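You operate a simulated robot arm through the tools that you are given. There is no shell and no other tool. Be economical: measure what you need, move in short steps, check, and stop when the job is done.

Carry out the task below with a simulated robot arm. There is one attempt and no reset: what you move stays moved.

## Task
Bring the line up with only the middle welder and belt switched on.
Fine: open the red air valve, turn the key on, flip those two switches and push start last. Leave the hoses and other controls as they are.

The check looks at the end state, three seconds after you hand in, the way a careful person would. Anything else that was tipped, shoved, dropped, spilled or broken makes it a failure.

## Robot
A 6-joint arm with a two-finger parallel gripper, fixed in place. Base frame: the origin is at the foot of the arm, x ahead of it, y to its left, z up; the work surface is at about z = 80. Lengths are in cm, angles in rad, forces in N, time in s.
With the tool pointing down near the work surface it reaches from about 36 to 82 cm from the base axis. Its first joint turns from -2.897 to 2.897 rad. Payload 3.91 kg.
The tool frame sits at the grasp point between the pads (the TCP): z along the fingers, y along the line on which they close. The tips reach 3 cm beyond it. The gripper opens to 11 cm. The fingers are 2 cm wide and 1 cm thick; the gripper's body (4.8 by 11.2 cm) begins 5.5 cm behind the TCP.
Orientation is that of the tool frame in the base frame, as [roll, pitch, yaw] about the fixed x, y, z axes, in that order (R = Rz(yaw) Ry(pitch) Rx(roll)). With the fingers straight down and closing along the base's y, the tool's x points along the base's -x, its y along +y and its z along -z.

## Interface
- The arm moves only by the tool apply_moves. Its argument "increments" is a list of rows, each an object of numbers (a shift or turn left out is 0, a gripper value left out holds the last): "dx", "dy", "dz": the shift along the tool's x, y, z in cm; "wx", "wy", "wz": the turn, a rotation vector about the tool's x, y, z in rad; "jaw": the finger opening in cm, from 0 to 11. In form: [{"dx": .., "dy": .., "dz": .., "wx": .., "wy": .., "wz": .., "jaw": ..}, ...]. A call has 1 to 10 rows; each row is the pose to reach, as a shift and turn from the pose commanded when the call began, along the tool's axes at that moment. A row lasts 0.2 s, in which the tool goes at most 5 cm and 0.15 rad; a call with a longer step from one row to the next is refused whole, and so is a gripper value outside its range. A pose out of reach is approached as far as the arm can. The call stops where the force on the tool passes 40 N (or 10 N more than at its start, if that is more) or the arm is blocked; 0.2 s more then pass. Each finger travels about 4.5 cm/s and halts on what it meets, pressing with about 43 N; the grip force reading is that of the motor and also rises with nothing between the fingers. The clock runs only during rows and for 0.2 s after the last one: add rows that repeat a pose to give the fingers time. It gives the time, the measured TCP pose, the force on the tool (base axes), the opening and the grip force at its end, in the units of the frame above (readings bear some noise), with the torque about the TCP (base axes, N m) and any sound that the robot's microphone picked up.
- Cameras (640 x 400 px; columns grow to the right, rows downward): "scene" is fixed at [4.83, 49.93, 144]; the picture's right is [0.23, -0.97, 0.00], its down [-0.74, -0.18, -0.65] and it looks along [0.63, 0.15, -0.76] (base axes); focal length 214 px, centre (320, 200). "wrist" rides on the gripper at [7.7, 0.7, -11.4] in the tool frame; the picture's right is [-0.09, 1.00, 0.00], its down [-0.80, -0.07, -0.59] and it looks along [-0.59, -0.05, 0.80] (tool axes); focal length 270 px, centre (320, 200). There is no depth. A picture from a camera that has moved, and an enlarged one, comes with that camera's place and axes in the base frame and with its lens.
- snapshot(camera): a new picture of that camera. The clock stands still meanwhile.
- lift_body(by): slides the trunk up (or, below 0, down) by that many cm; the arm rides with it, the base frame stays. It gives what a move gives, with no picture.
- enlarge(camera, box): a new picture of the part [left, top, right, bottom] of that camera's present view, enlarged. The clock stands still meanwhile.
- sign_off(): hands the job in; it is judged then, once.

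Go step by step. Nothing tells you positions but the pictures and the camera data: compare them with the known pose of the tool, close in by small moves and look again before you grip or let go. The budget is 120 turns and 84 pictures, counting those below and the enlarged ones. Unless the task says otherwise, let go and move clear before handing in, and close with one line.

The tools are called by a JSON object that holds its "method" and its "body". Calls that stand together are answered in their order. apply_moves: Moves the arm, as the interface text tells. Its arguments: {"type":"object","properties":{"increments":{"type":"array","items":{"type":"object","properties":{"dx":{"type":"number"},"dy":{"type":"number"},"dz":{"type":"number"},"wx":{"type":"number"},"wy":{"type":"number"},"wz":{"type":"number"},"jaw":{"type":"number"}}}}},"required":["increments"]} The other tools are called the same way: lift_body (by) slides the trunk up or down; snapshot (camera) takes a picture; enlarge (camera, box) takes an enlarged picture of a part of a camera's view; sign_off () hands the job in.

At the start:

```text
t: 0.0
tool_pos: [53.0, 9.91, 119.23]
tool_rot: [-3.141, 0.001, -3.141]
ft_force: [0.5, 0.5, -0.8]
ft_torque: [-0.02, 0.03, -0.03]
opening: 11.01
finger_force: 0.0
trunk travel left (down, up): [-52.5, 8.5]
```

scene: 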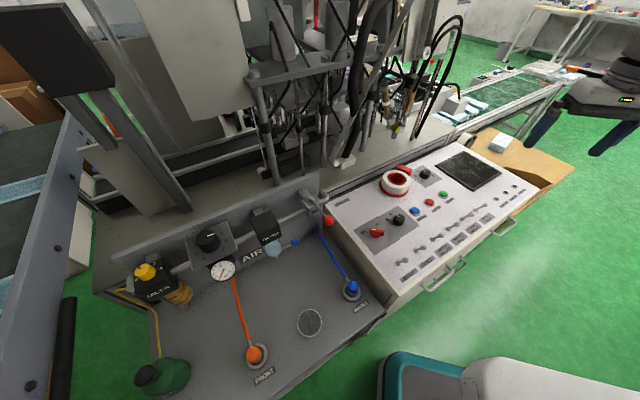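
wrist: 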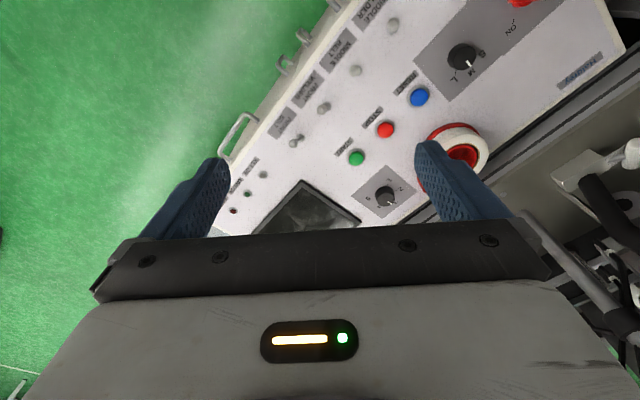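

I see a control panel with toggles, a key switch, buttons, and a red air valve on the left by the panel. I'll enlarge the pictures to read labels first.

{"method": "enlarge", "body": {"camera": "scene", "box": [320, 140, 540, 280]}}

{"method": "enlarge", "body": {"camera": "scene", "box": [110, 160, 370, 320]}}

{"method": "enlarge", "body": {"camera": "wrist", "box": [220, 0, 620, 250]}}

```text
2.86 times, centred on (430, 210) of scene
camera zoom: at [4.83, 49.93, 144.0], right [0.23, -0.97, 0.0], down [-0.74, -0.18, -0.65], along [0.63, 0.15, -0.76], focal length 613 px, centre (6, 171)
```

zoom: 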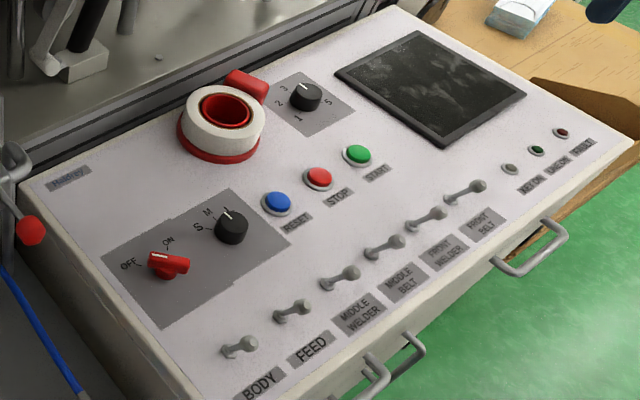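

```text
2.46 times, centred on (240, 240) of scene
camera zoom: at [4.83, 49.93, 144.0], right [0.23, -0.97, 0.0], down [-0.74, -0.18, -0.65], along [0.63, 0.15, -0.76], focal length 528 px, centre (517, 102)
```

zoom: 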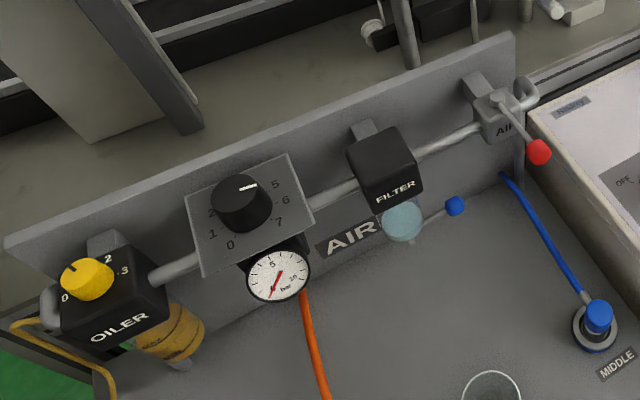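

```text
1.60 times, centred on (420, 125) of wrist
camera zoom: at [45.22, 10.51, 130.69], right [0.09, 1.0, 0.0], down [0.8, -0.07, 0.59], along [0.59, -0.05, -0.8], focal length 432 px, centre (160, 320)
```

zoom: 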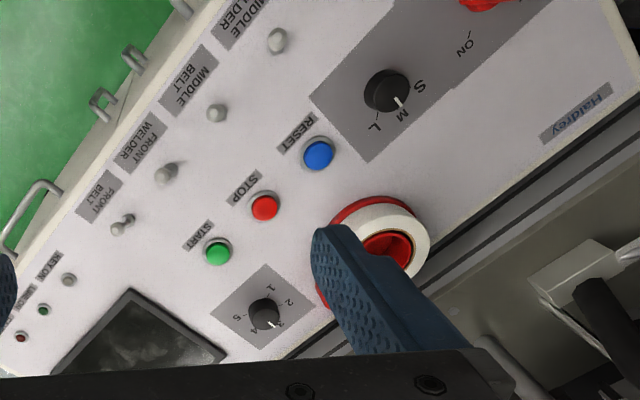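

The panel is turned about 45°: toggles run along roughly (0.7,-0.7), with middle welder near (49,21) and middle belt near (54.6,15.4). I'll go closer with the wrist camera aligned to the panel.

{"method": "apply_moves", "body": {"increments": [{"dx": 0.2, "dy": 2.3, "dz": 2.8, "wz": -0.13, "jaw": 0}, {"dx": 0.4, "dy": 4.6, "dz": 5.6, "wz": -0.26}, {"dx": 0.5, "dy": 7, "dz": 8.5, "wz": -0.39}, {"dx": 0.6, "dy": 9.3, "dz": 11.3, "wz": -0.52}, {"dx": 0.8, "dy": 11.6, "dz": 14, "wz": -0.65}, {"dx": 1, "dy": 14, "dz": 17, "wz": -0.785}, {"dx": 1, "dy": 14, "dz": 17, "wz": -0.785}]}}

{"method": "snapshot", "body": {"camera": "wrist"}}

{"method": "snapshot", "body": {"camera": "scene"}}

```text
t: 1.6
tool_pos: [51.88, 23.75, 102.19]
tool_rot: [-3.141, 0.0, -2.354]
ft_force: [-0.2, 0.2, 0.2]
ft_torque: [0.01, -0.01, -0.01]
opening: 0.01
finger_force: 31.8
trunk travel left (down, up): [-52.5, 8.5]
```

```text
78 pictures are left
camera wrist: at [45.95, 18.86, 113.67], right [-0.64, 0.77, 0.0], down [0.62, 0.52, 0.59], along [0.46, 0.38, -0.8], focal length 270 px, centre (320, 200)
```

wrist: 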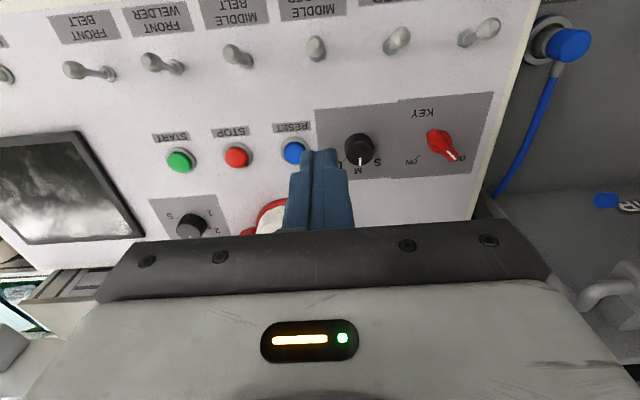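

```text
77 pictures are left
```

scene: 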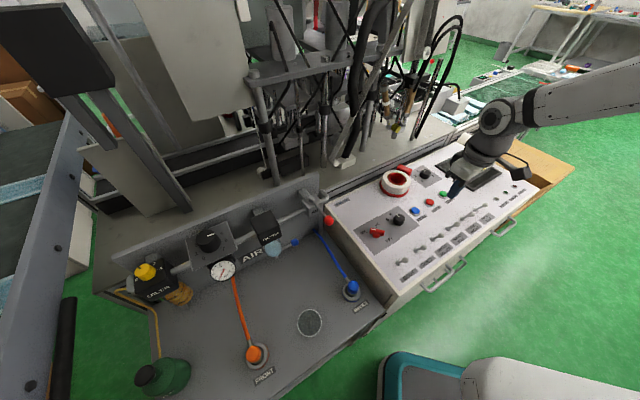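

The wrist view shows the row well. I'll enlarge it to see toggle attitude, the key, and the E-stop/tape roll.

{"method": "enlarge", "body": {"camera": "wrist", "box": [40, 0, 300, 100]}}

{"method": "enlarge", "body": {"camera": "wrist", "box": [280, 0, 520, 200]}}

{"method": "enlarge", "body": {"camera": "scene", "box": [340, 150, 460, 250]}}

{"method": "enlarge", "body": {"camera": "scene", "box": [280, 170, 360, 250]}}

```text
2.46 times, centred on (170, 50) of wrist
camera zoom: at [45.95, 18.86, 113.67], right [-0.64, 0.77, 0.0], down [0.62, 0.52, 0.59], along [0.46, 0.38, -0.8], focal length 665 px, centre (689, 569)
```

zoom: 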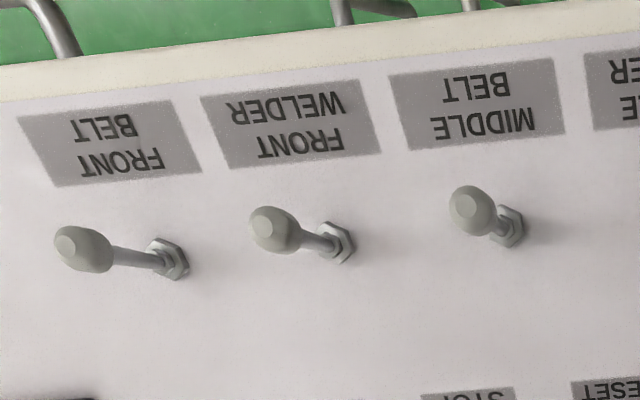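

```text
2.00 times, centred on (400, 100) of wrist
camera zoom: at [45.95, 18.86, 113.67], right [-0.64, 0.77, 0.0], down [0.62, 0.52, 0.59], along [0.46, 0.38, -0.8], focal length 541 px, centre (160, 400)
```

zoom: 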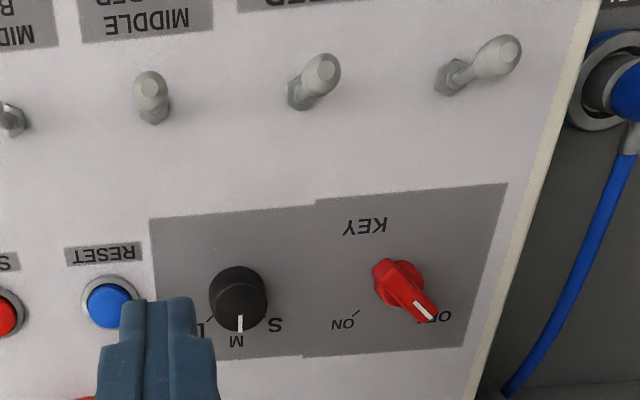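

```text
4.00 times, centred on (400, 200) of scene
camera zoom: at [4.83, 49.93, 144.0], right [0.23, -0.97, 0.0], down [-0.74, -0.18, -0.65], along [0.63, 0.15, -0.76], focal length 858 px, centre (0, 200)
```

zoom: 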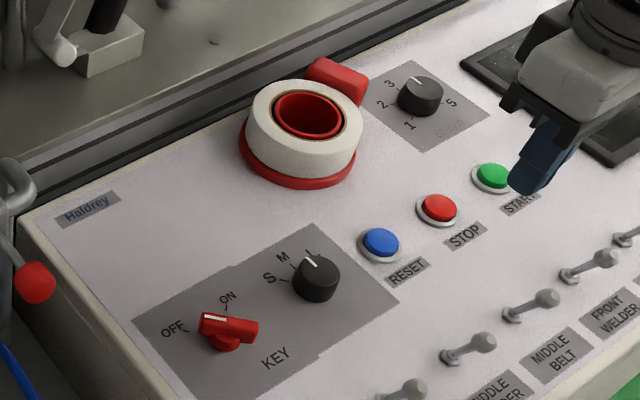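

```text
5.00 times, centred on (320, 210) of scene
camera zoom: at [4.83, 49.93, 144.0], right [0.23, -0.97, 0.0], down [-0.74, -0.18, -0.65], along [0.63, 0.15, -0.76], focal length 1072 px, centre (320, 150)
```

zoom: 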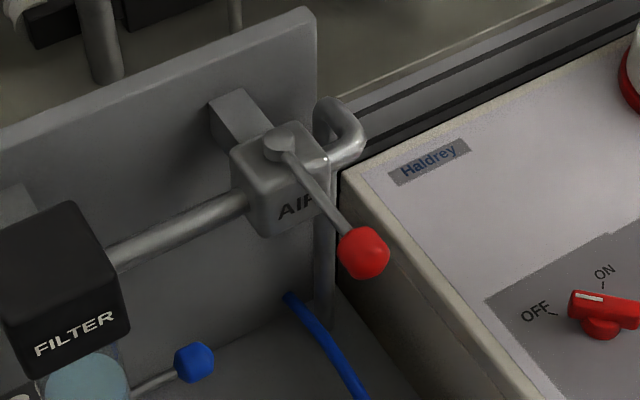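

All toggles lean toward the operator (off); middle belt base is near (55.5,15.9,80), middle welder (50,21.7,80). Start is near (72,15.3,80.5). First the air valve: I'll bring the wrist camera over there.

{"method": "apply_moves", "body": {"increments": [{"dx": -1.6, "dy": 4.4, "dz": -1}, {"dx": -3.2, "dy": 8.9, "dz": -2}, {"dx": -4.9, "dy": 13.4, "dz": -3}, {"dx": -6.6, "dy": 17.9, "dz": -4}, {"dx": -8.2, "dy": 22.4, "dz": -4}, {"dx": -9.9, "dy": 26.9, "dz": -4}, {"dx": -9.9, "dy": 26.9, "dz": -4}]}}

{"method": "snapshot", "body": {"camera": "wrist"}}

{"method": "snapshot", "body": {"camera": "scene"}}

```text
t: 3.2
tool_pos: [39.96, 49.84, 106.23]
tool_rot: [-3.14, 0.001, -2.358]
ft_force: [-0.5, 0.2, -0.3]
ft_torque: [0.01, -0.01, -0.01]
opening: 0.0
finger_force: 37.8
trunk travel left (down, up): [-52.5, 8.5]
```

```text
72 pictures are left
camera wrist: at [33.94, 45.0, 117.68], right [-0.64, 0.77, 0.0], down [0.62, 0.52, 0.59], along [0.46, 0.38, -0.8], focal length 270 px, centre (320, 200)
```

wrist: 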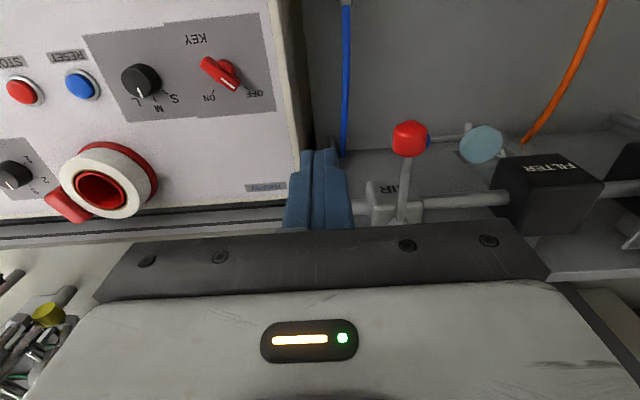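

```text
71 pictures are left
```

scene: 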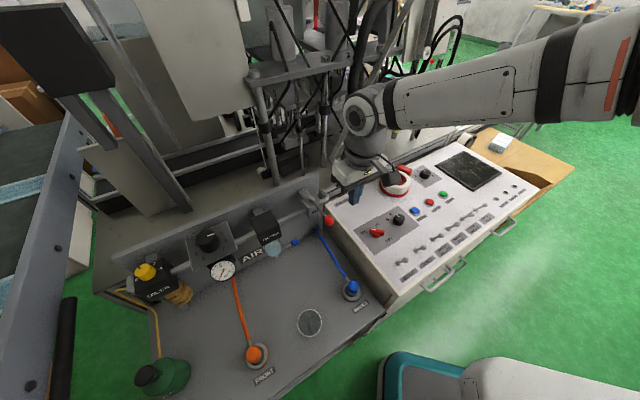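

The red knob is at about (36,55.2,99) and its pivot at about (41.6,60.9,99.5), so the lever points toward the operator, perpendicular to the pipe. I'll raise and shift for an unobstructed look at the stops and neighbours.

{"method": "apply_moves", "body": {"increments": [{"dx": 0, "dy": 0, "dz": -4}, {"dx": -3, "dy": 2, "dz": -7}, {"dx": -6, "dy": 4, "dz": -8}, {"dx": -8, "dy": 6, "dz": -8}, {"dx": -8, "dy": 6, "dz": -8}]}}

{"method": "enlarge", "body": {"camera": "wrist", "box": [200, 0, 520, 200]}}

```text
t: 4.4
tool_pos: [41.41, 59.64, 114.31]
tool_rot: [3.141, 0.0, -2.357]
ft_force: [0.2, 0.7, 0.0]
ft_torque: [0.0, 0.0, -0.03]
opening: 0.0
finger_force: 37.6
trunk travel left (down, up): [-52.5, 8.5]
```

```text
2.00 times, centred on (360, 100) of wrist
camera zoom: at [35.42, 54.72, 125.69], right [-0.64, 0.77, 0.0], down [0.62, 0.52, 0.59], along [0.46, 0.38, -0.8], focal length 541 px, centre (240, 400)
```

zoom: 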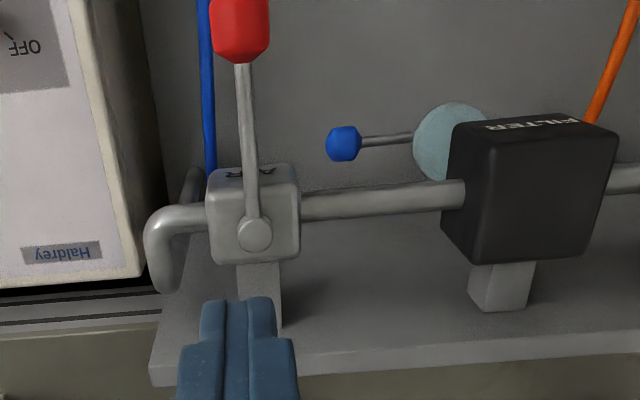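

The lever is perpendicular to the pipe; the filter box blocks the left side, so it opens counter-clockwise toward the pipe bend (image left). I'll place the closed fingers on the filter side of the lever, then lower.

{"method": "apply_moves", "body": {"increments": [{"dx": 2.2, "dy": 2.9, "dz": 0}, {"dx": 4.5, "dy": 5.8, "dz": 0}, {"dx": 4.5, "dy": 5.8, "dz": 4.5}, {"dx": 4.5, "dy": 5.8, "dz": 9}, {"dx": 4.5, "dy": 5.8, "dz": 13.6}, {"dx": 4.5, "dy": 5.8, "dz": 13.6}]}}

{"method": "snapshot", "body": {"camera": "wrist"}}

{"method": "enlarge", "body": {"camera": "scene", "box": [220, 130, 380, 250]}}

```text
t: 5.8
tool_pos: [34.05, 60.67, 100.49]
tool_rot: [3.141, 0.001, -2.355]
ft_force: [-0.5, 0.1, -0.8]
ft_torque: [-0.03, 0.02, -0.04]
opening: 0.01
finger_force: 37.6
trunk travel left (down, up): [-52.5, 8.5]
```

```text
69 pictures are left
camera wrist: at [27.99, 55.67, 112.09], right [-0.64, 0.77, 0.0], down [0.62, 0.52, 0.59], along [0.46, 0.38, -0.8], focal length 270 px, centre (320, 200)
```

wrist: 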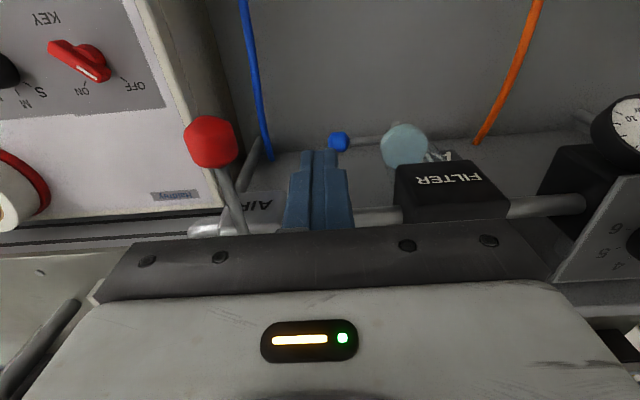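

```text
3.33 times, centred on (300, 190) of scene
camera zoom: at [4.83, 49.93, 144.0], right [0.23, -0.97, 0.0], down [-0.74, -0.18, -0.65], along [0.63, 0.15, -0.76], focal length 715 px, centre (387, 233)
```

zoom: 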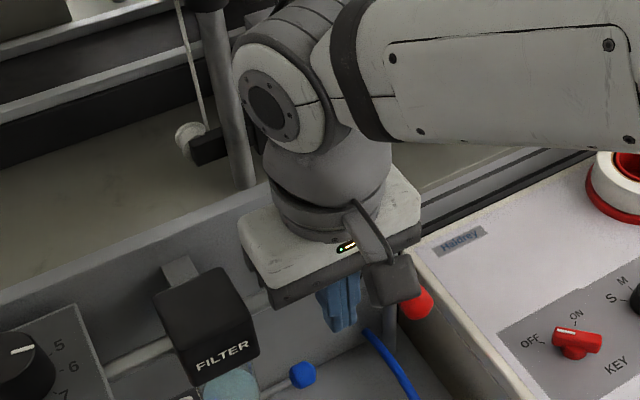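

Fingers stand beside the lever on the filter side. I'll sweep it along its arc.

{"method": "apply_moves", "body": {"increments": [{"dy": -2}, {"dy": -3.6}, {"dy": -4.8}, {"dx": 0.0, "dy": -5.8}, {"dx": -0.04, "dy": -6.7}, {"dx": -0.3, "dy": -7.4}, {"dx": -0.62, "dy": -8.08}, {"dx": -1.1, "dy": -8.7}, {"dx": -1.54, "dy": -9.24}, {"dx": -1.54, "dy": -9.24}]}}

{"method": "snapshot", "body": {"camera": "wrist"}}

```text
t: 8.0
tool_pos: [41.65, 55.19, 100.69]
tool_rot: [3.142, 0.001, -2.357]
ft_force: [-0.5, -0.5, 1.3]
ft_torque: [-0.01, 0.0, 0.05]
opening: 0.0
finger_force: 37.6
trunk travel left (down, up): [-52.5, 8.5]
```

```text
67 pictures are left
camera wrist: at [35.77, 50.22, 112.09], right [-0.64, 0.77, 0.0], down [0.62, 0.52, 0.59], along [0.46, 0.38, -0.8], focal length 270 px, centre (320, 200)
```

wrist: 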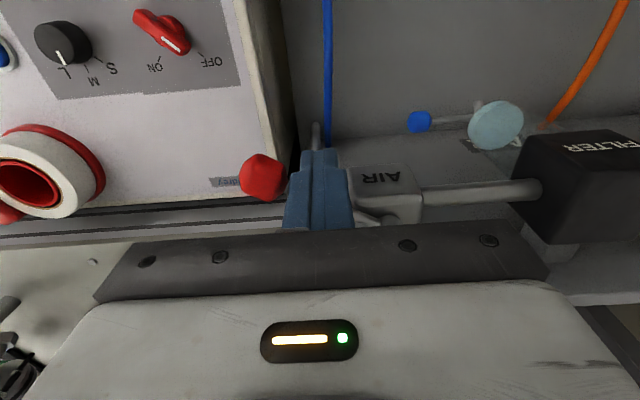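

The lever is turning freely. Continue to parallel with the pipe.

{"method": "apply_moves", "body": {"increments": [{"dx": -0.6, "dy": -0.5}, {"dx": -1.2, "dy": -0.9}, {"dx": -1.9, "dy": -1.2}, {"dx": -2.5, "dy": -1.44}, {"dx": -2.8, "dy": -1.5}, {"dx": -2.8, "dy": -1.5}]}}

{"method": "snapshot", "body": {"camera": "wrist"}}

```text
t: 9.4
tool_pos: [44.73, 56.05, 100.68]
tool_rot: [-3.141, 0.0, -2.356]
ft_force: [-0.1, -0.2, 0.7]
ft_torque: [0.01, -0.01, 0.04]
opening: 0.01
finger_force: 38.0
trunk travel left (down, up): [-52.5, 8.5]
```

```text
66 pictures are left
camera wrist: at [38.76, 51.21, 112.1], right [-0.64, 0.77, 0.0], down [0.62, 0.52, 0.59], along [0.46, 0.38, -0.8], focal length 270 px, centre (320, 200)
```

wrist: 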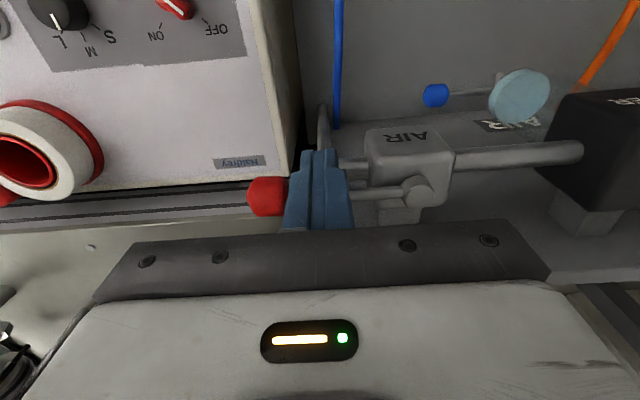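

The lever is now at about -46°, parallel to the pipe. I'll back off, rise and check lever and gauge.

{"method": "apply_moves", "body": {"increments": [{"dx": 2}, {"dx": 4}, {"dx": 4, "dz": -4}, {"dx": 4, "dz": -8}, {"dx": 2, "dz": -12}, {"dx": 0, "dz": -14}, {"dx": 0, "dz": -14}]}}

{"method": "snapshot", "body": {"camera": "wrist"}}

{"method": "enlarge", "body": {"camera": "scene", "box": [180, 160, 380, 300]}}

```text
t: 11.0
tool_pos: [44.84, 56.03, 114.73]
tool_rot: [3.139, 0.001, -2.355]
ft_force: [-0.4, 0.6, -0.2]
ft_torque: [0.02, 0.01, -0.01]
opening: 0.0
finger_force: 37.7
trunk travel left (down, up): [-52.5, 8.5]
```

```text
65 pictures are left
camera wrist: at [38.78, 51.17, 126.07], right [-0.64, 0.77, 0.0], down [0.62, 0.52, 0.59], along [0.46, 0.38, -0.8], focal length 270 px, centre (320, 200)
```

wrist: 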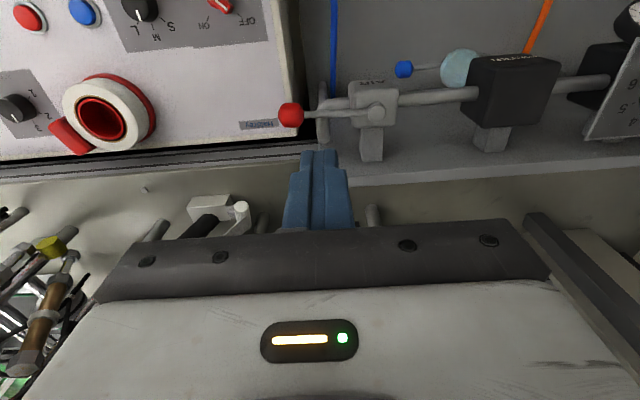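

```text
2.86 times, centred on (280, 230) of scene
camera zoom: at [4.83, 49.93, 144.0], right [0.23, -0.97, 0.0], down [-0.74, -0.18, -0.65], along [0.63, 0.15, -0.76], focal length 613 px, centre (434, 114)
```

zoom: 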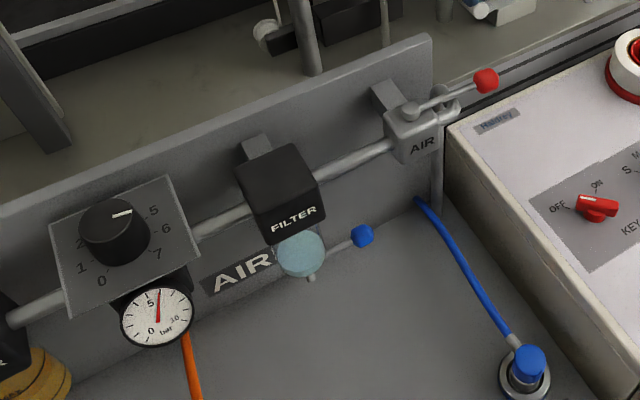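

The gauge rose to ~5–6 bar: the air is open. Next the key near (47.5,40,81); I'll move over it for a close look.

{"method": "apply_moves", "body": {"increments": [{"dx": 1.8, "dy": -4.3}, {"dx": 3.6, "dy": -8.6}, {"dx": 5.5, "dy": -12.9}, {"dx": 5.5, "dy": -12.9, "dz": 4.5}, {"dx": 5.5, "dy": -12.9, "dz": 9}, {"dx": 5.5, "dy": -12.9, "dz": 13.5}, {"dx": 5.5, "dy": -12.9, "dz": 17}, {"dx": 5.5, "dy": -12.9, "dz": 17}]}}

{"method": "snapshot", "body": {"camera": "wrist"}}

{"method": "enlarge", "body": {"camera": "scene", "box": [350, 200, 420, 250]}}

```text
t: 12.8
tool_pos: [49.72, 42.93, 97.75]
tool_rot: [3.141, 0.001, -2.356]
ft_force: [-0.3, -0.9, 0.5]
ft_torque: [0.0, -0.01, -0.02]
opening: 0.0
finger_force: 37.5
trunk travel left (down, up): [-52.5, 8.5]
```

```text
63 pictures are left
camera wrist: at [43.79, 38.09, 109.22], right [-0.64, 0.77, 0.0], down [0.62, 0.52, 0.59], along [0.46, 0.38, -0.8], focal length 270 px, centre (320, 200)
```

wrist: 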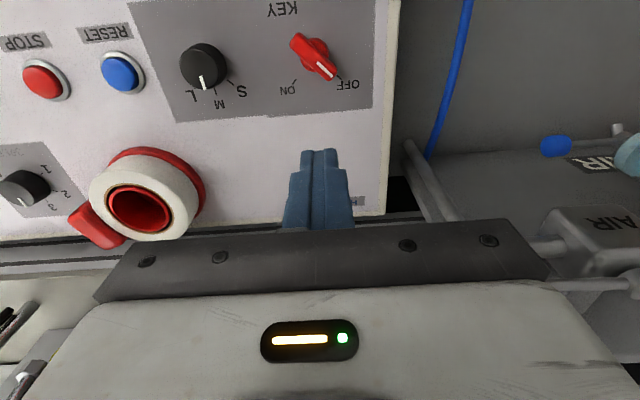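

```text
8.00 times, centred on (385, 225) of scene
camera zoom: at [4.83, 49.93, 144.0], right [0.23, -0.97, 0.0], down [-0.74, -0.18, -0.65], along [0.63, 0.15, -0.76], focal length 1716 px, centre (-200, 0)
```

zoom: 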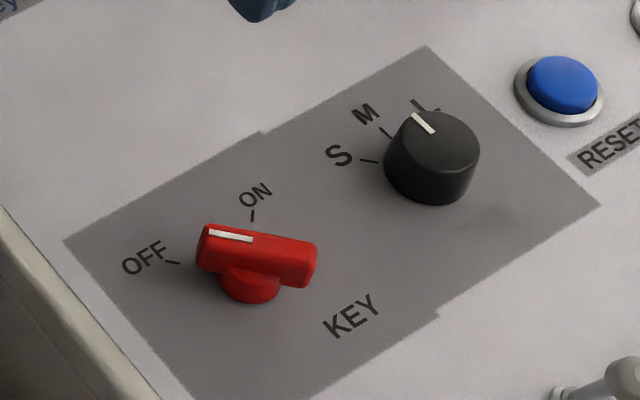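

The key bar is centred near (47.2,40.3), top z≈82.7, pointing along +y (OFF); ON is along +x. I'll rotate the gripper to straddle the bar and hover above.

{"method": "apply_moves", "body": {"increments": [{"dx": 0.8, "dy": 0, "wz": -0.14, "jaw": 4}, {"dx": 1.6, "wz": -0.28}, {"dx": 2.4, "dz": 2, "wz": -0.42}, {"dx": 3.2, "dz": 4, "wz": -0.56}, {"dx": 3.6, "dy": -0.1, "dz": 7, "wz": -0.7}, {"dx": 3.6, "dy": -0.1, "dz": 9, "wz": -0.7}, {"dx": 3.6, "dy": -0.1, "dz": 9, "wz": -0.7}]}}

{"method": "snapshot", "body": {"camera": "wrist"}}

{"method": "enlarge", "body": {"camera": "scene", "box": [330, 180, 430, 260]}}

```text
t: 14.4
tool_pos: [47.38, 40.47, 88.69]
tool_rot: [3.141, 0.0, -1.657]
ft_force: [0.4, -0.5, -0.5]
ft_torque: [-0.01, 0.0, 0.01]
opening: 4.01
finger_force: 0.1
trunk travel left (down, up): [-52.5, 8.5]
```

```text
61 pictures are left
camera wrist: at [46.05, 32.91, 100.14], right [-0.99, 0.17, 0.0], down [0.14, 0.79, 0.59], along [0.1, 0.59, -0.8], focal length 270 px, centre (320, 200)
```

wrist: 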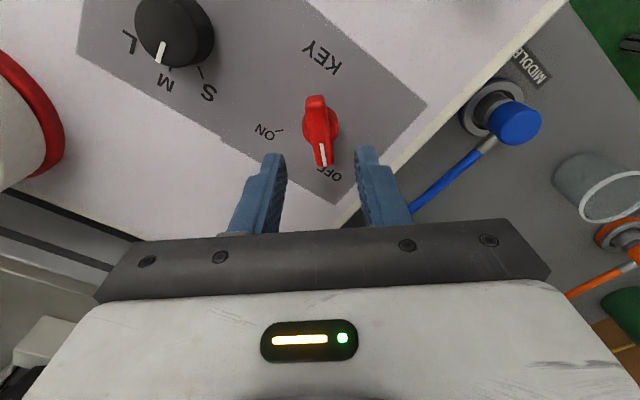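

```text
5.00 times, centred on (380, 220) of scene
camera zoom: at [4.83, 49.93, 144.0], right [0.23, -0.97, 0.0], down [-0.74, -0.18, -0.65], along [0.63, 0.15, -0.76], focal length 1072 px, centre (20, 100)
```

zoom: 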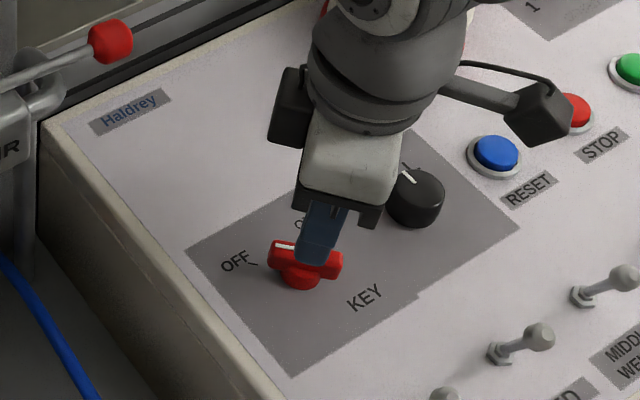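

The bar centre is at about (47.2,40.1). I'll lower to z≈84.4 and close on it.

{"method": "apply_moves", "body": {"increments": [{"dx": 0.35, "dy": 0.18}, {"dx": 0.35, "dy": 0.18, "dz": 2}, {"dx": 0.35, "dy": 0.18, "dz": 3.4}, {"dx": 0.35, "dy": 0.18, "dz": 4.3}, {"dx": 0.35, "dy": 0.18, "dz": 4.3}]}}

{"method": "snapshot", "body": {"camera": "wrist"}}

{"method": "enlarge", "body": {"camera": "scene", "box": [350, 200, 420, 250]}}

```text
t: 15.6
tool_pos: [47.27, 40.11, 84.26]
tool_rot: [-3.141, -0.001, -1.656]
ft_force: [-0.3, -0.2, -0.5]
ft_torque: [-0.04, -0.03, -0.03]
opening: 3.98
finger_force: 0.0
trunk travel left (down, up): [-52.5, 8.5]
```

```text
59 pictures are left
camera wrist: at [45.96, 32.56, 95.77], right [-0.98, 0.17, 0.0], down [0.14, 0.79, 0.59], along [0.1, 0.59, -0.8], focal length 270 px, centre (320, 200)
```

wrist: 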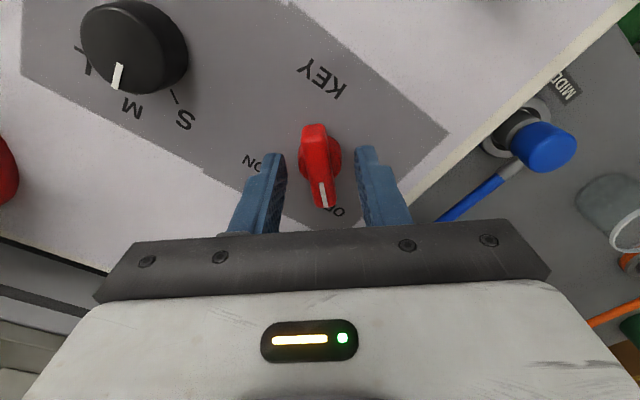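

```text
8.00 times, centred on (385, 225) of scene
camera zoom: at [4.83, 49.93, 144.0], right [0.23, -0.97, 0.0], down [-0.74, -0.18, -0.65], along [0.63, 0.15, -0.76], focal length 1716 px, centre (-200, 0)
```

zoom: 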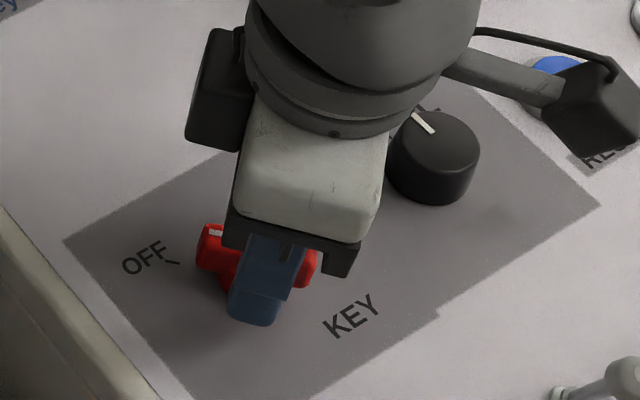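

Fingers straddle the bar well. Closing on it.

{"method": "apply_moves", "body": {"increments": [{"jaw": 2.5}, {"jaw": 0.5}, {"jaw": 0.5}, {"jaw": 0.5}]}}

```text
t: 16.6
tool_pos: [47.19, 40.12, 84.28]
tool_rot: [3.141, 0.0, -1.657]
ft_force: [2.5, -1.3, -0.6]
ft_torque: [0.08, -0.1, -0.05]
opening: 2.57
finger_force: 45.2
trunk travel left (down, up): [-52.5, 8.5]
```

The opening of 2.57 means the tips caught the round hub below the bar. I'll open, rise a bit and grip the bar itself.

{"method": "apply_moves", "body": {"increments": [{"jaw": 4}, {"jaw": 4}, {"dz": -0.6}, {"dz": -0.6, "jaw": 2}, {"dz": -0.6, "jaw": 0.5}, {"dz": -0.6, "jaw": 0.5}, {"dz": -0.6, "jaw": 0.5}]}}

```text
t: 18.2
tool_pos: [47.32, 40.03, 84.91]
tool_rot: [3.14, 0.001, -1.656]
ft_force: [1.2, 0.1, 0.2]
ft_torque: [-0.11, -0.01, 0.0]
opening: 1.39
finger_force: 44.7
trunk travel left (down, up): [-52.5, 8.5]
```

Now it holds the bar (1.39 cm). Turning clockwise toward ON.

{"method": "apply_moves", "body": {"increments": [{"wz": 0.13}, {"wz": 0.26}, {"wz": 0.39}, {"wz": 0.52}, {"wz": 0.65}, {"wz": 0.78}, {"wz": 0.78}]}}

{"method": "snapshot", "body": {"camera": "wrist"}}

```text
t: 19.8
tool_pos: [47.3, 40.21, 84.91]
tool_rot: [3.141, 0.0, -2.439]
ft_force: [1.1, 8.4, -2.1]
ft_torque: [0.29, -0.01, 0.0]
opening: 1.38
finger_force: 44.7
trunk travel left (down, up): [-52.5, 8.5]
```

```text
57 pictures are left
camera wrist: at [40.91, 35.8, 96.41], right [-0.58, 0.82, 0.0], down [0.66, 0.46, 0.59], along [0.49, 0.34, -0.8], focal length 270 px, centre (320, 200)
```

wrist: 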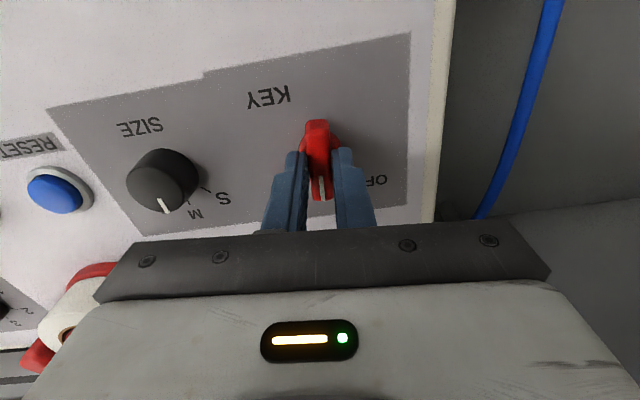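

The key turns along. Continuing to ON.

{"method": "apply_moves", "body": {"increments": [{"wz": 0.13}, {"wz": 0.26}, {"wz": 0.39}, {"wz": 0.52}, {"wz": 0.62}, {"wz": 0.7}, {"wz": 0.7}]}}

{"method": "snapshot", "body": {"camera": "wrist"}}

```text
t: 21.4
tool_pos: [47.22, 40.35, 84.93]
tool_rot: [-3.139, -0.001, -3.139]
ft_force: [-10.2, 18.3, 2.0]
ft_torque: [0.52, 1.45, -0.01]
opening: 1.36
finger_force: 45.3
trunk travel left (down, up): [-52.5, 8.5]
```

```text
56 pictures are left
camera wrist: at [39.48, 41.03, 96.4], right [0.08, 1.0, 0.0], down [0.8, -0.07, 0.59], along [0.59, -0.05, -0.8], focal length 270 px, centre (320, 200)
```

wrist: 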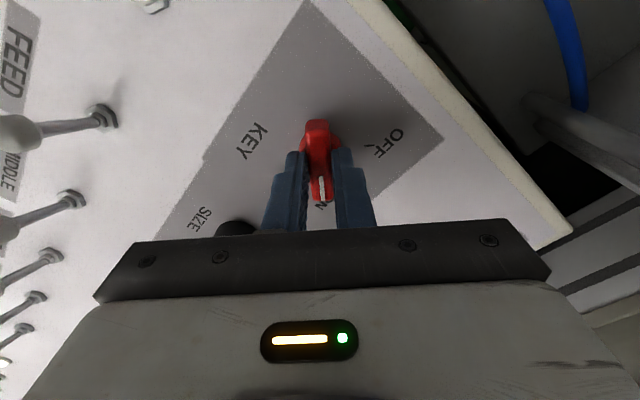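

The key pointer appears at the ON mark. Releasing, rising and checking.

{"method": "apply_moves", "body": {"increments": [{"jaw": 4}, {"jaw": 4}, {"dz": -4}, {"dz": -8}, {"dz": -12}, {"dz": -12}]}}

{"method": "enlarge", "body": {"camera": "wrist", "box": [160, 0, 480, 200]}}

{"method": "enlarge", "body": {"camera": "scene", "box": [320, 140, 540, 280]}}

```text
t: 22.8
tool_pos: [47.17, 40.03, 96.87]
tool_rot: [-3.141, -0.001, -3.136]
ft_force: [-0.1, -0.2, -0.4]
ft_torque: [0.01, 0.0, -0.01]
opening: 3.98
finger_force: 0.1
trunk travel left (down, up): [-52.5, 8.5]
```

```text
2.00 times, centred on (320, 100) of wrist
camera zoom: at [39.49, 40.74, 108.33], right [0.08, 1.0, 0.0], down [0.8, -0.07, 0.59], along [0.59, -0.05, -0.8], focal length 541 px, centre (320, 400)
```

zoom: 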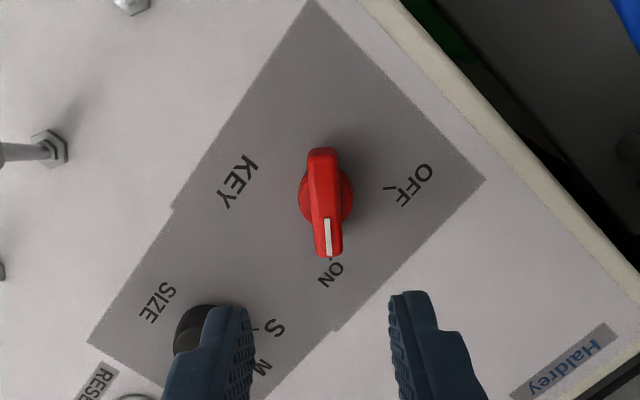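

```text
2.86 times, centred on (430, 210) of scene
camera zoom: at [4.83, 49.93, 144.0], right [0.23, -0.97, 0.0], down [-0.74, -0.18, -0.65], along [0.63, 0.15, -0.76], focal length 613 px, centre (6, 171)
```

zoom: 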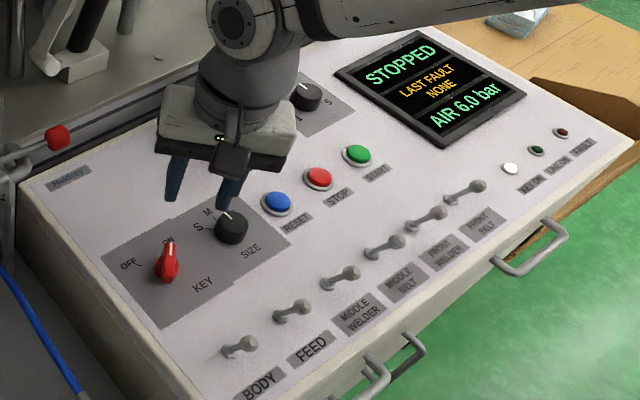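

Display is live: STOPPED, no fault, air 6.0 bar. Next the middle welder toggle: position closed fingers on its operator side at height.

{"method": "apply_moves", "body": {"increments": [{"dx": 0.1, "dy": -4.3, "wz": -0.14, "jaw": 0}, {"dx": 0.2, "dy": -8.6, "wz": -0.28}, {"dx": 0.3, "dy": -13, "wz": -0.42}, {"dx": 0.4, "dy": -17.3, "wz": -0.56}, {"dx": 0.5, "dy": -21.6, "wz": -0.7}, {"dx": 0.5, "dy": -21.6, "dz": 3, "wz": -0.785}, {"dx": 0.5, "dy": -21.6, "dz": 5, "wz": -0.785}, {"dx": 0.5, "dy": -21.6, "dz": 5, "wz": -0.785}]}}

{"method": "snapshot", "body": {"camera": "wrist"}}

{"method": "enlarge", "body": {"camera": "scene", "box": [380, 180, 500, 280]}}

```text
t: 24.6
tool_pos: [46.82, 18.38, 91.98]
tool_rot: [3.141, -0.001, -2.352]
ft_force: [-0.2, 0.0, -0.1]
ft_torque: [0.0, 0.01, 0.01]
opening: 0.0
finger_force: 37.9
trunk travel left (down, up): [-52.5, 8.5]
```

```text
53 pictures are left
camera wrist: at [40.85, 13.52, 103.44], right [-0.65, 0.76, 0.0], down [0.61, 0.52, 0.59], along [0.45, 0.38, -0.8], focal length 270 px, centre (320, 200)
```

wrist: 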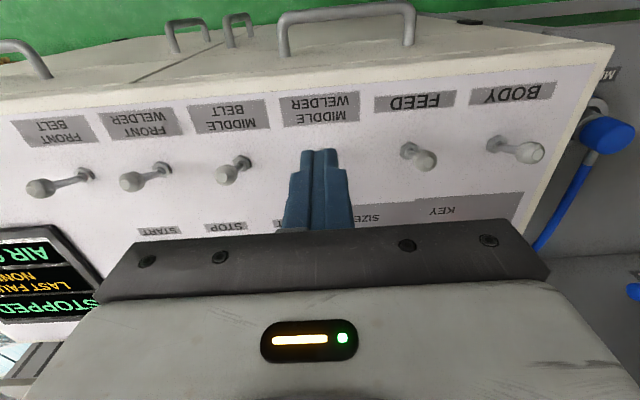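

```text
4.00 times, centred on (440, 230) of scene
camera zoom: at [4.83, 49.93, 144.0], right [0.23, -0.97, 0.0], down [-0.74, -0.18, -0.65], along [0.63, 0.15, -0.76], focal length 858 px, centre (-160, 80)
```

zoom: 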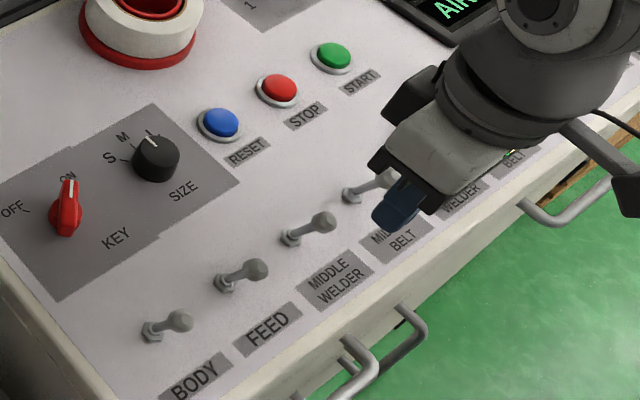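

The fingers are right over the MIDDLE WELDER label, on the operator side. Lowering and then pushing away from the operator.

{"method": "apply_moves", "body": {"increments": [{"dz": 3}, {"dz": 5.5}, {"dz": 6.5}, {"dz": 6.5, "dx": -1}, {"dz": 6.5, "dx": -1.8}, {"dz": 6.5, "dx": -2.6}, {"dz": 6.5, "dx": -3.2}, {"dz": 6.5, "dx": -3.8}, {"dz": 6.5, "dx": -4.2}, {"dz": 6.5, "dx": -4.2}]}}

{"method": "enlarge", "body": {"camera": "scene", "box": [380, 180, 500, 280]}}

```text
t: 26.8
tool_pos: [49.16, 20.95, 85.22]
tool_rot: [3.136, -0.015, -2.353]
ft_force: [-9.7, -11.7, 7.0]
ft_torque: [-0.36, 0.16, 0.04]
opening: 0.0
finger_force: 37.9
trunk travel left (down, up): [-52.5, 8.5]
stopped in row 10: the force on the tool passed its limit at 42 N (the readings are from after the stop); the commanded pose is now the measured one
```

```text
4.00 times, centred on (440, 230) of scene
camera zoom: at [4.83, 49.93, 144.0], right [0.23, -0.97, 0.0], down [-0.74, -0.18, -0.65], along [0.63, 0.15, -0.76], focal length 858 px, centre (-160, 80)
```

zoom: 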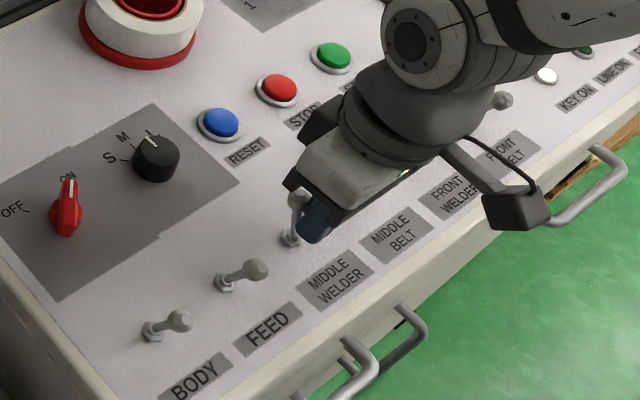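

The welder lever has snapped to the far side. Backing off and moving to the middle belt.

{"method": "apply_moves", "body": {"increments": [{"dx": 2}, {"dx": 3.5}, {"dx": 3.5, "dz": -4}, {"dx": 3.5, "dz": -7}, {"dx": 3.5, "dz": -7, "dy": -4}, {"dx": 3.5, "dz": -7, "dy": -7.9}, {"dx": 3.5, "dz": -7, "dy": -7.9}]}}

{"method": "snapshot", "body": {"camera": "wrist"}}

{"method": "enlarge", "body": {"camera": "scene", "box": [380, 160, 520, 280]}}

```text
t: 28.4
tool_pos: [52.84, 13.11, 92.19]
tool_rot: [3.138, -0.013, -2.352]
ft_force: [-0.4, 0.4, 0.6]
ft_torque: [0.0, -0.03, 0.02]
opening: 0.01
finger_force: 37.5
trunk travel left (down, up): [-52.5, 8.5]
```

```text
50 pictures are left
camera wrist: at [46.96, 8.32, 103.75], right [-0.65, 0.76, 0.0], down [0.62, 0.52, 0.58], along [0.45, 0.38, -0.81], focal length 270 px, centre (320, 200)
```

wrist: 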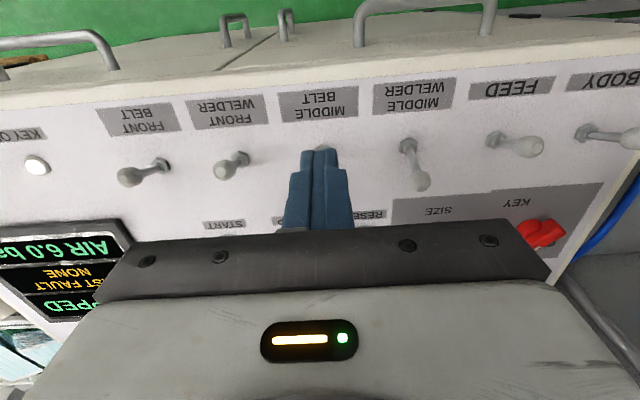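

```text
3.33 times, centred on (450, 220) of scene
camera zoom: at [4.83, 49.93, 144.0], right [0.23, -0.97, 0.0], down [-0.74, -0.18, -0.65], along [0.63, 0.15, -0.76], focal length 715 px, centre (-113, 133)
```

zoom: 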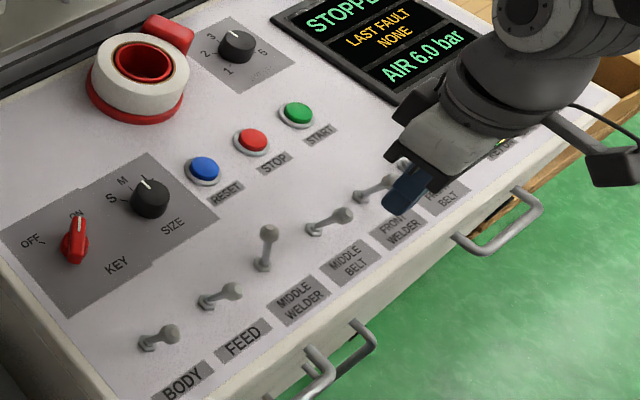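

Middle welder is on (lever away). The fingers are aligned with the middle belt toggle; same push.

{"method": "apply_moves", "body": {"increments": [{"dx": 0.8, "dz": 3}, {"dx": 0.8, "dz": 5.5}, {"dx": 0.8, "dz": 6.7}, {"dx": 0, "dz": 6.7}, {"dx": -0.8, "dz": 6.7}, {"dx": -1.6, "dz": 6.7}, {"dx": -2.2, "dz": 6.7}, {"dx": -2.7, "dz": 6.7}, {"dx": -3.1, "dz": 6.7}, {"dx": -3.3, "dz": 6.7}]}}

{"method": "enlarge", "body": {"camera": "scene", "box": [380, 160, 520, 280]}}

```text
t: 30.6
tool_pos: [54.85, 15.42, 85.4]
tool_rot: [3.137, -0.016, -2.353]
ft_force: [-5.5, -7.4, 0.6]
ft_torque: [-0.23, 0.15, -0.04]
opening: 0.01
finger_force: 37.6
trunk travel left (down, up): [-52.5, 8.5]
```

```text
3.33 times, centred on (450, 220) of scene
camera zoom: at [4.83, 49.93, 144.0], right [0.23, -0.97, 0.0], down [-0.74, -0.18, -0.65], along [0.63, 0.15, -0.76], focal length 715 px, centre (-113, 133)
```

zoom: 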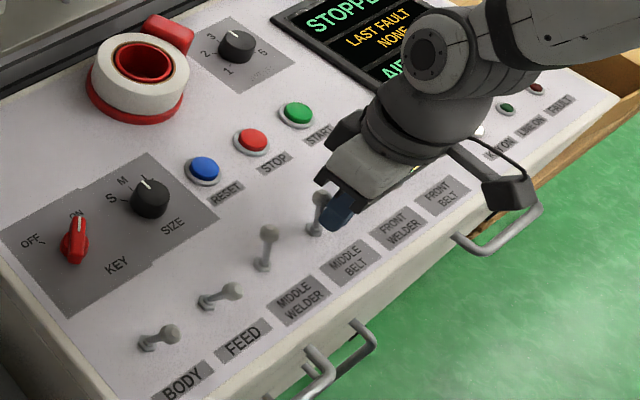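

Both toggles are flipped. Back off, rise, and go look at START.

{"method": "apply_moves", "body": {"increments": [{"dx": 2}, {"dx": 3.5}, {"dx": 3.5, "dz": -5}, {"dx": 3.5, "dz": -10}, {"dx": 0, "dz": -12, "dy": -3}, {"dx": -4, "dz": -12, "dy": -5.5}, {"dx": -8, "dz": -12, "dy": -8}, {"dx": -12, "dz": -12, "dy": -10}, {"dx": -16, "dz": -12, "dy": -12}, {"dx": -16, "dz": -12, "dy": -12}]}}

{"method": "snapshot", "body": {"camera": "wrist"}}

{"method": "enlarge", "body": {"camera": "scene", "box": [380, 160, 520, 280]}}

```text
refused: row 5 steps farther than a row can; nothing moved
```

```text
47 pictures are left
camera wrist: at [49.03, 10.6, 97.11], right [-0.65, 0.76, 0.0], down [0.62, 0.52, 0.58], along [0.44, 0.38, -0.81], focal length 270 px, centre (320, 200)
```

wrist: 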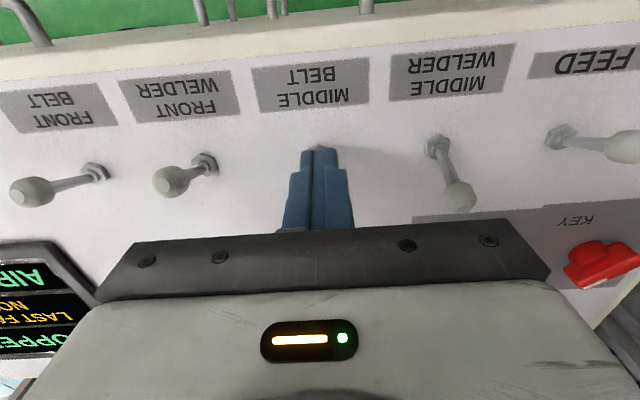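

```text
3.33 times, centred on (450, 220) of scene
camera zoom: at [4.83, 49.93, 144.0], right [0.23, -0.97, 0.0], down [-0.74, -0.18, -0.65], along [0.63, 0.15, -0.76], focal length 715 px, centre (-113, 133)
```

zoom: 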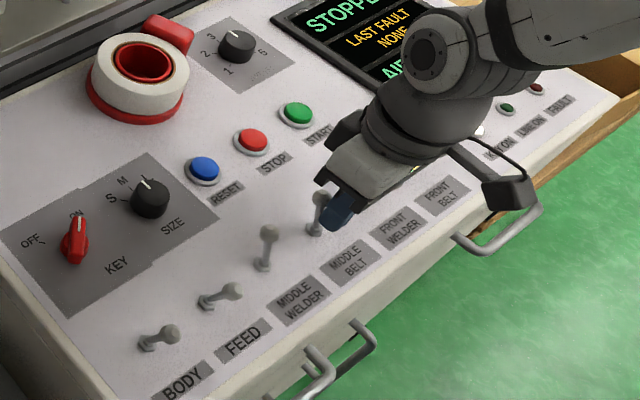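

The step was too long, so nothing moved. Same path in smaller rows.

{"method": "apply_moves", "body": {"increments": [{"dx": 2}, {"dx": 3.5}, {"dx": 3.5, "dz": -4.5}, {"dx": 3.5, "dz": -9}, {"dx": 1.5, "dz": -12, "dy": -2}, {"dx": -2, "dz": -12, "dy": -4.5}, {"dx": -6, "dz": -12, "dy": -7}, {"dx": -10, "dz": -12, "dy": -9}, {"dx": -14, "dz": -12, "dy": -11.5}, {"dx": -16, "dz": -12, "dy": -12}]}}

{"method": "snapshot", "body": {"camera": "wrist"}}

{"method": "enlarge", "body": {"camera": "scene", "box": [380, 160, 520, 280]}}

```text
t: 32.8
tool_pos: [74.97, 18.54, 97.12]
tool_rot: [3.14, -0.012, -2.348]
ft_force: [0.2, -0.2, 0.5]
ft_torque: [-0.03, 0.01, -0.04]
opening: 0.0
finger_force: 37.9
trunk travel left (down, up): [-52.5, 8.5]
```

```text
45 pictures are left
camera wrist: at [69.12, 13.8, 108.72], right [-0.65, 0.76, 0.0], down [0.62, 0.52, 0.58], along [0.44, 0.38, -0.81], focal length 270 px, centre (320, 200)
```

wrist: 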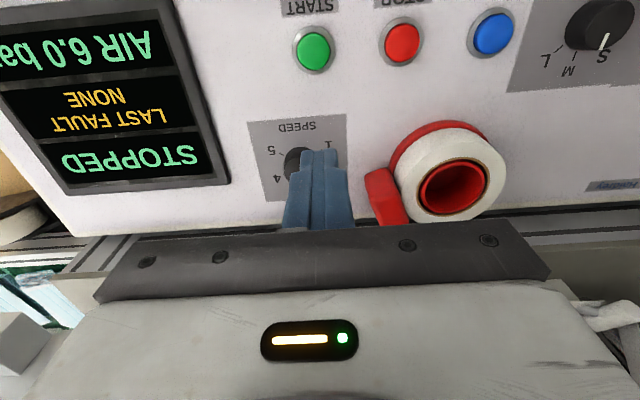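

```text
3.33 times, centred on (450, 220) of scene
camera zoom: at [4.83, 49.93, 144.0], right [0.23, -0.97, 0.0], down [-0.74, -0.18, -0.65], along [0.63, 0.15, -0.76], focal length 715 px, centre (-113, 133)
```

zoom: 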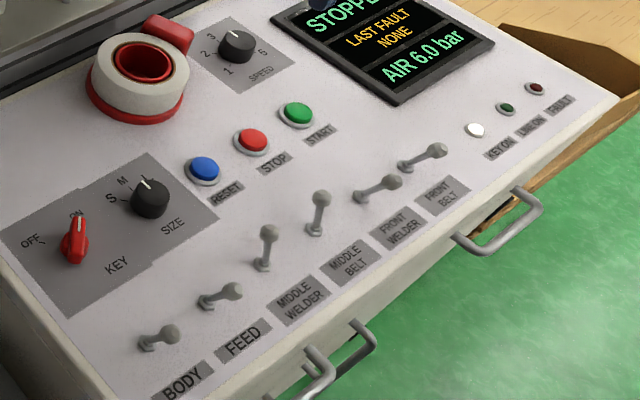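

START cap sits at (71.7,15.5), top ≈81. Move above it, then press gently.

{"method": "apply_moves", "body": {"increments": [{"dx": 2.3, "dy": 0.1}, {"dx": 4.45, "dy": 0.15}, {"dx": 4.45, "dy": 0.15, "dz": 4}, {"dx": 4.45, "dy": 0.15, "dz": 8}, {"dx": 4.45, "dy": 0.15, "dz": 10.5}, {"dx": 4.45, "dy": 0.15, "dz": 10.5}]}}

{"method": "snapshot", "body": {"camera": "wrist"}}

{"method": "enlarge", "body": {"camera": "scene", "box": [390, 150, 490, 230]}}

```text
t: 34.1
tool_pos: [71.6, 15.33, 86.65]
tool_rot: [3.138, -0.013, -2.352]
ft_force: [-0.7, -0.1, -0.6]
ft_torque: [0.01, 0.03, -0.01]
opening: 0.01
finger_force: 37.6
trunk travel left (down, up): [-52.5, 8.5]
```

```text
43 pictures are left
camera wrist: at [65.77, 10.45, 98.29], right [-0.65, 0.76, 0.0], down [0.62, 0.52, 0.58], along [0.45, 0.38, -0.81], focal length 270 px, centre (320, 200)
```

wrist: 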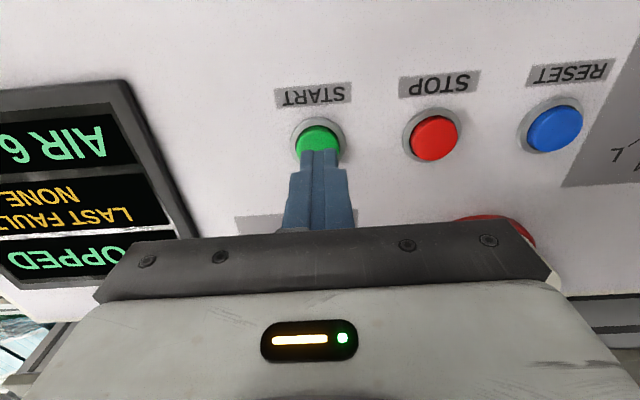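

```text
5.00 times, centred on (440, 190) of scene
camera zoom: at [4.83, 49.93, 144.0], right [0.23, -0.97, 0.0], down [-0.74, -0.18, -0.65], along [0.63, 0.15, -0.76], focal length 1072 px, centre (-280, 250)
```

zoom: 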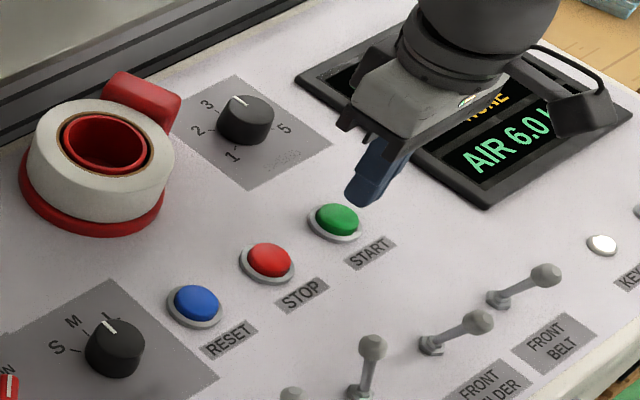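

Aligned with START. Pressing slowly.

{"method": "apply_moves", "body": {"increments": [{"dz": 1}, {"dz": 1.8}, {"dz": 2.2}, {"dz": 2.5}, {"dz": 2.8}, {"dz": 3.1}, {"dz": 3.4}]}}

{"method": "enlarge", "body": {"camera": "scene", "box": [390, 150, 510, 230]}}

```text
t: 35.8
tool_pos: [71.4, 15.4, 83.74]
tool_rot: [3.14, -0.009, -2.353]
ft_force: [0.1, 1.2, 12.7]
ft_torque: [0.08, -0.02, -0.01]
opening: 0.0
finger_force: 37.6
trunk travel left (down, up): [-52.5, 8.5]
heard: click
```

```text
5.00 times, centred on (450, 190) of scene
camera zoom: at [4.83, 49.93, 144.0], right [0.23, -0.97, 0.0], down [-0.74, -0.18, -0.65], along [0.63, 0.15, -0.76], focal length 1072 px, centre (-330, 250)
```

zoom: 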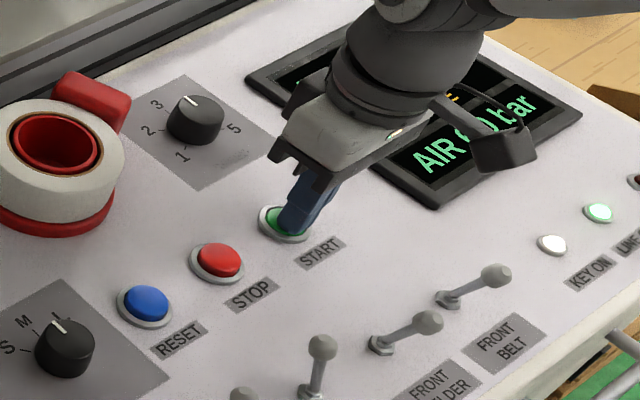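

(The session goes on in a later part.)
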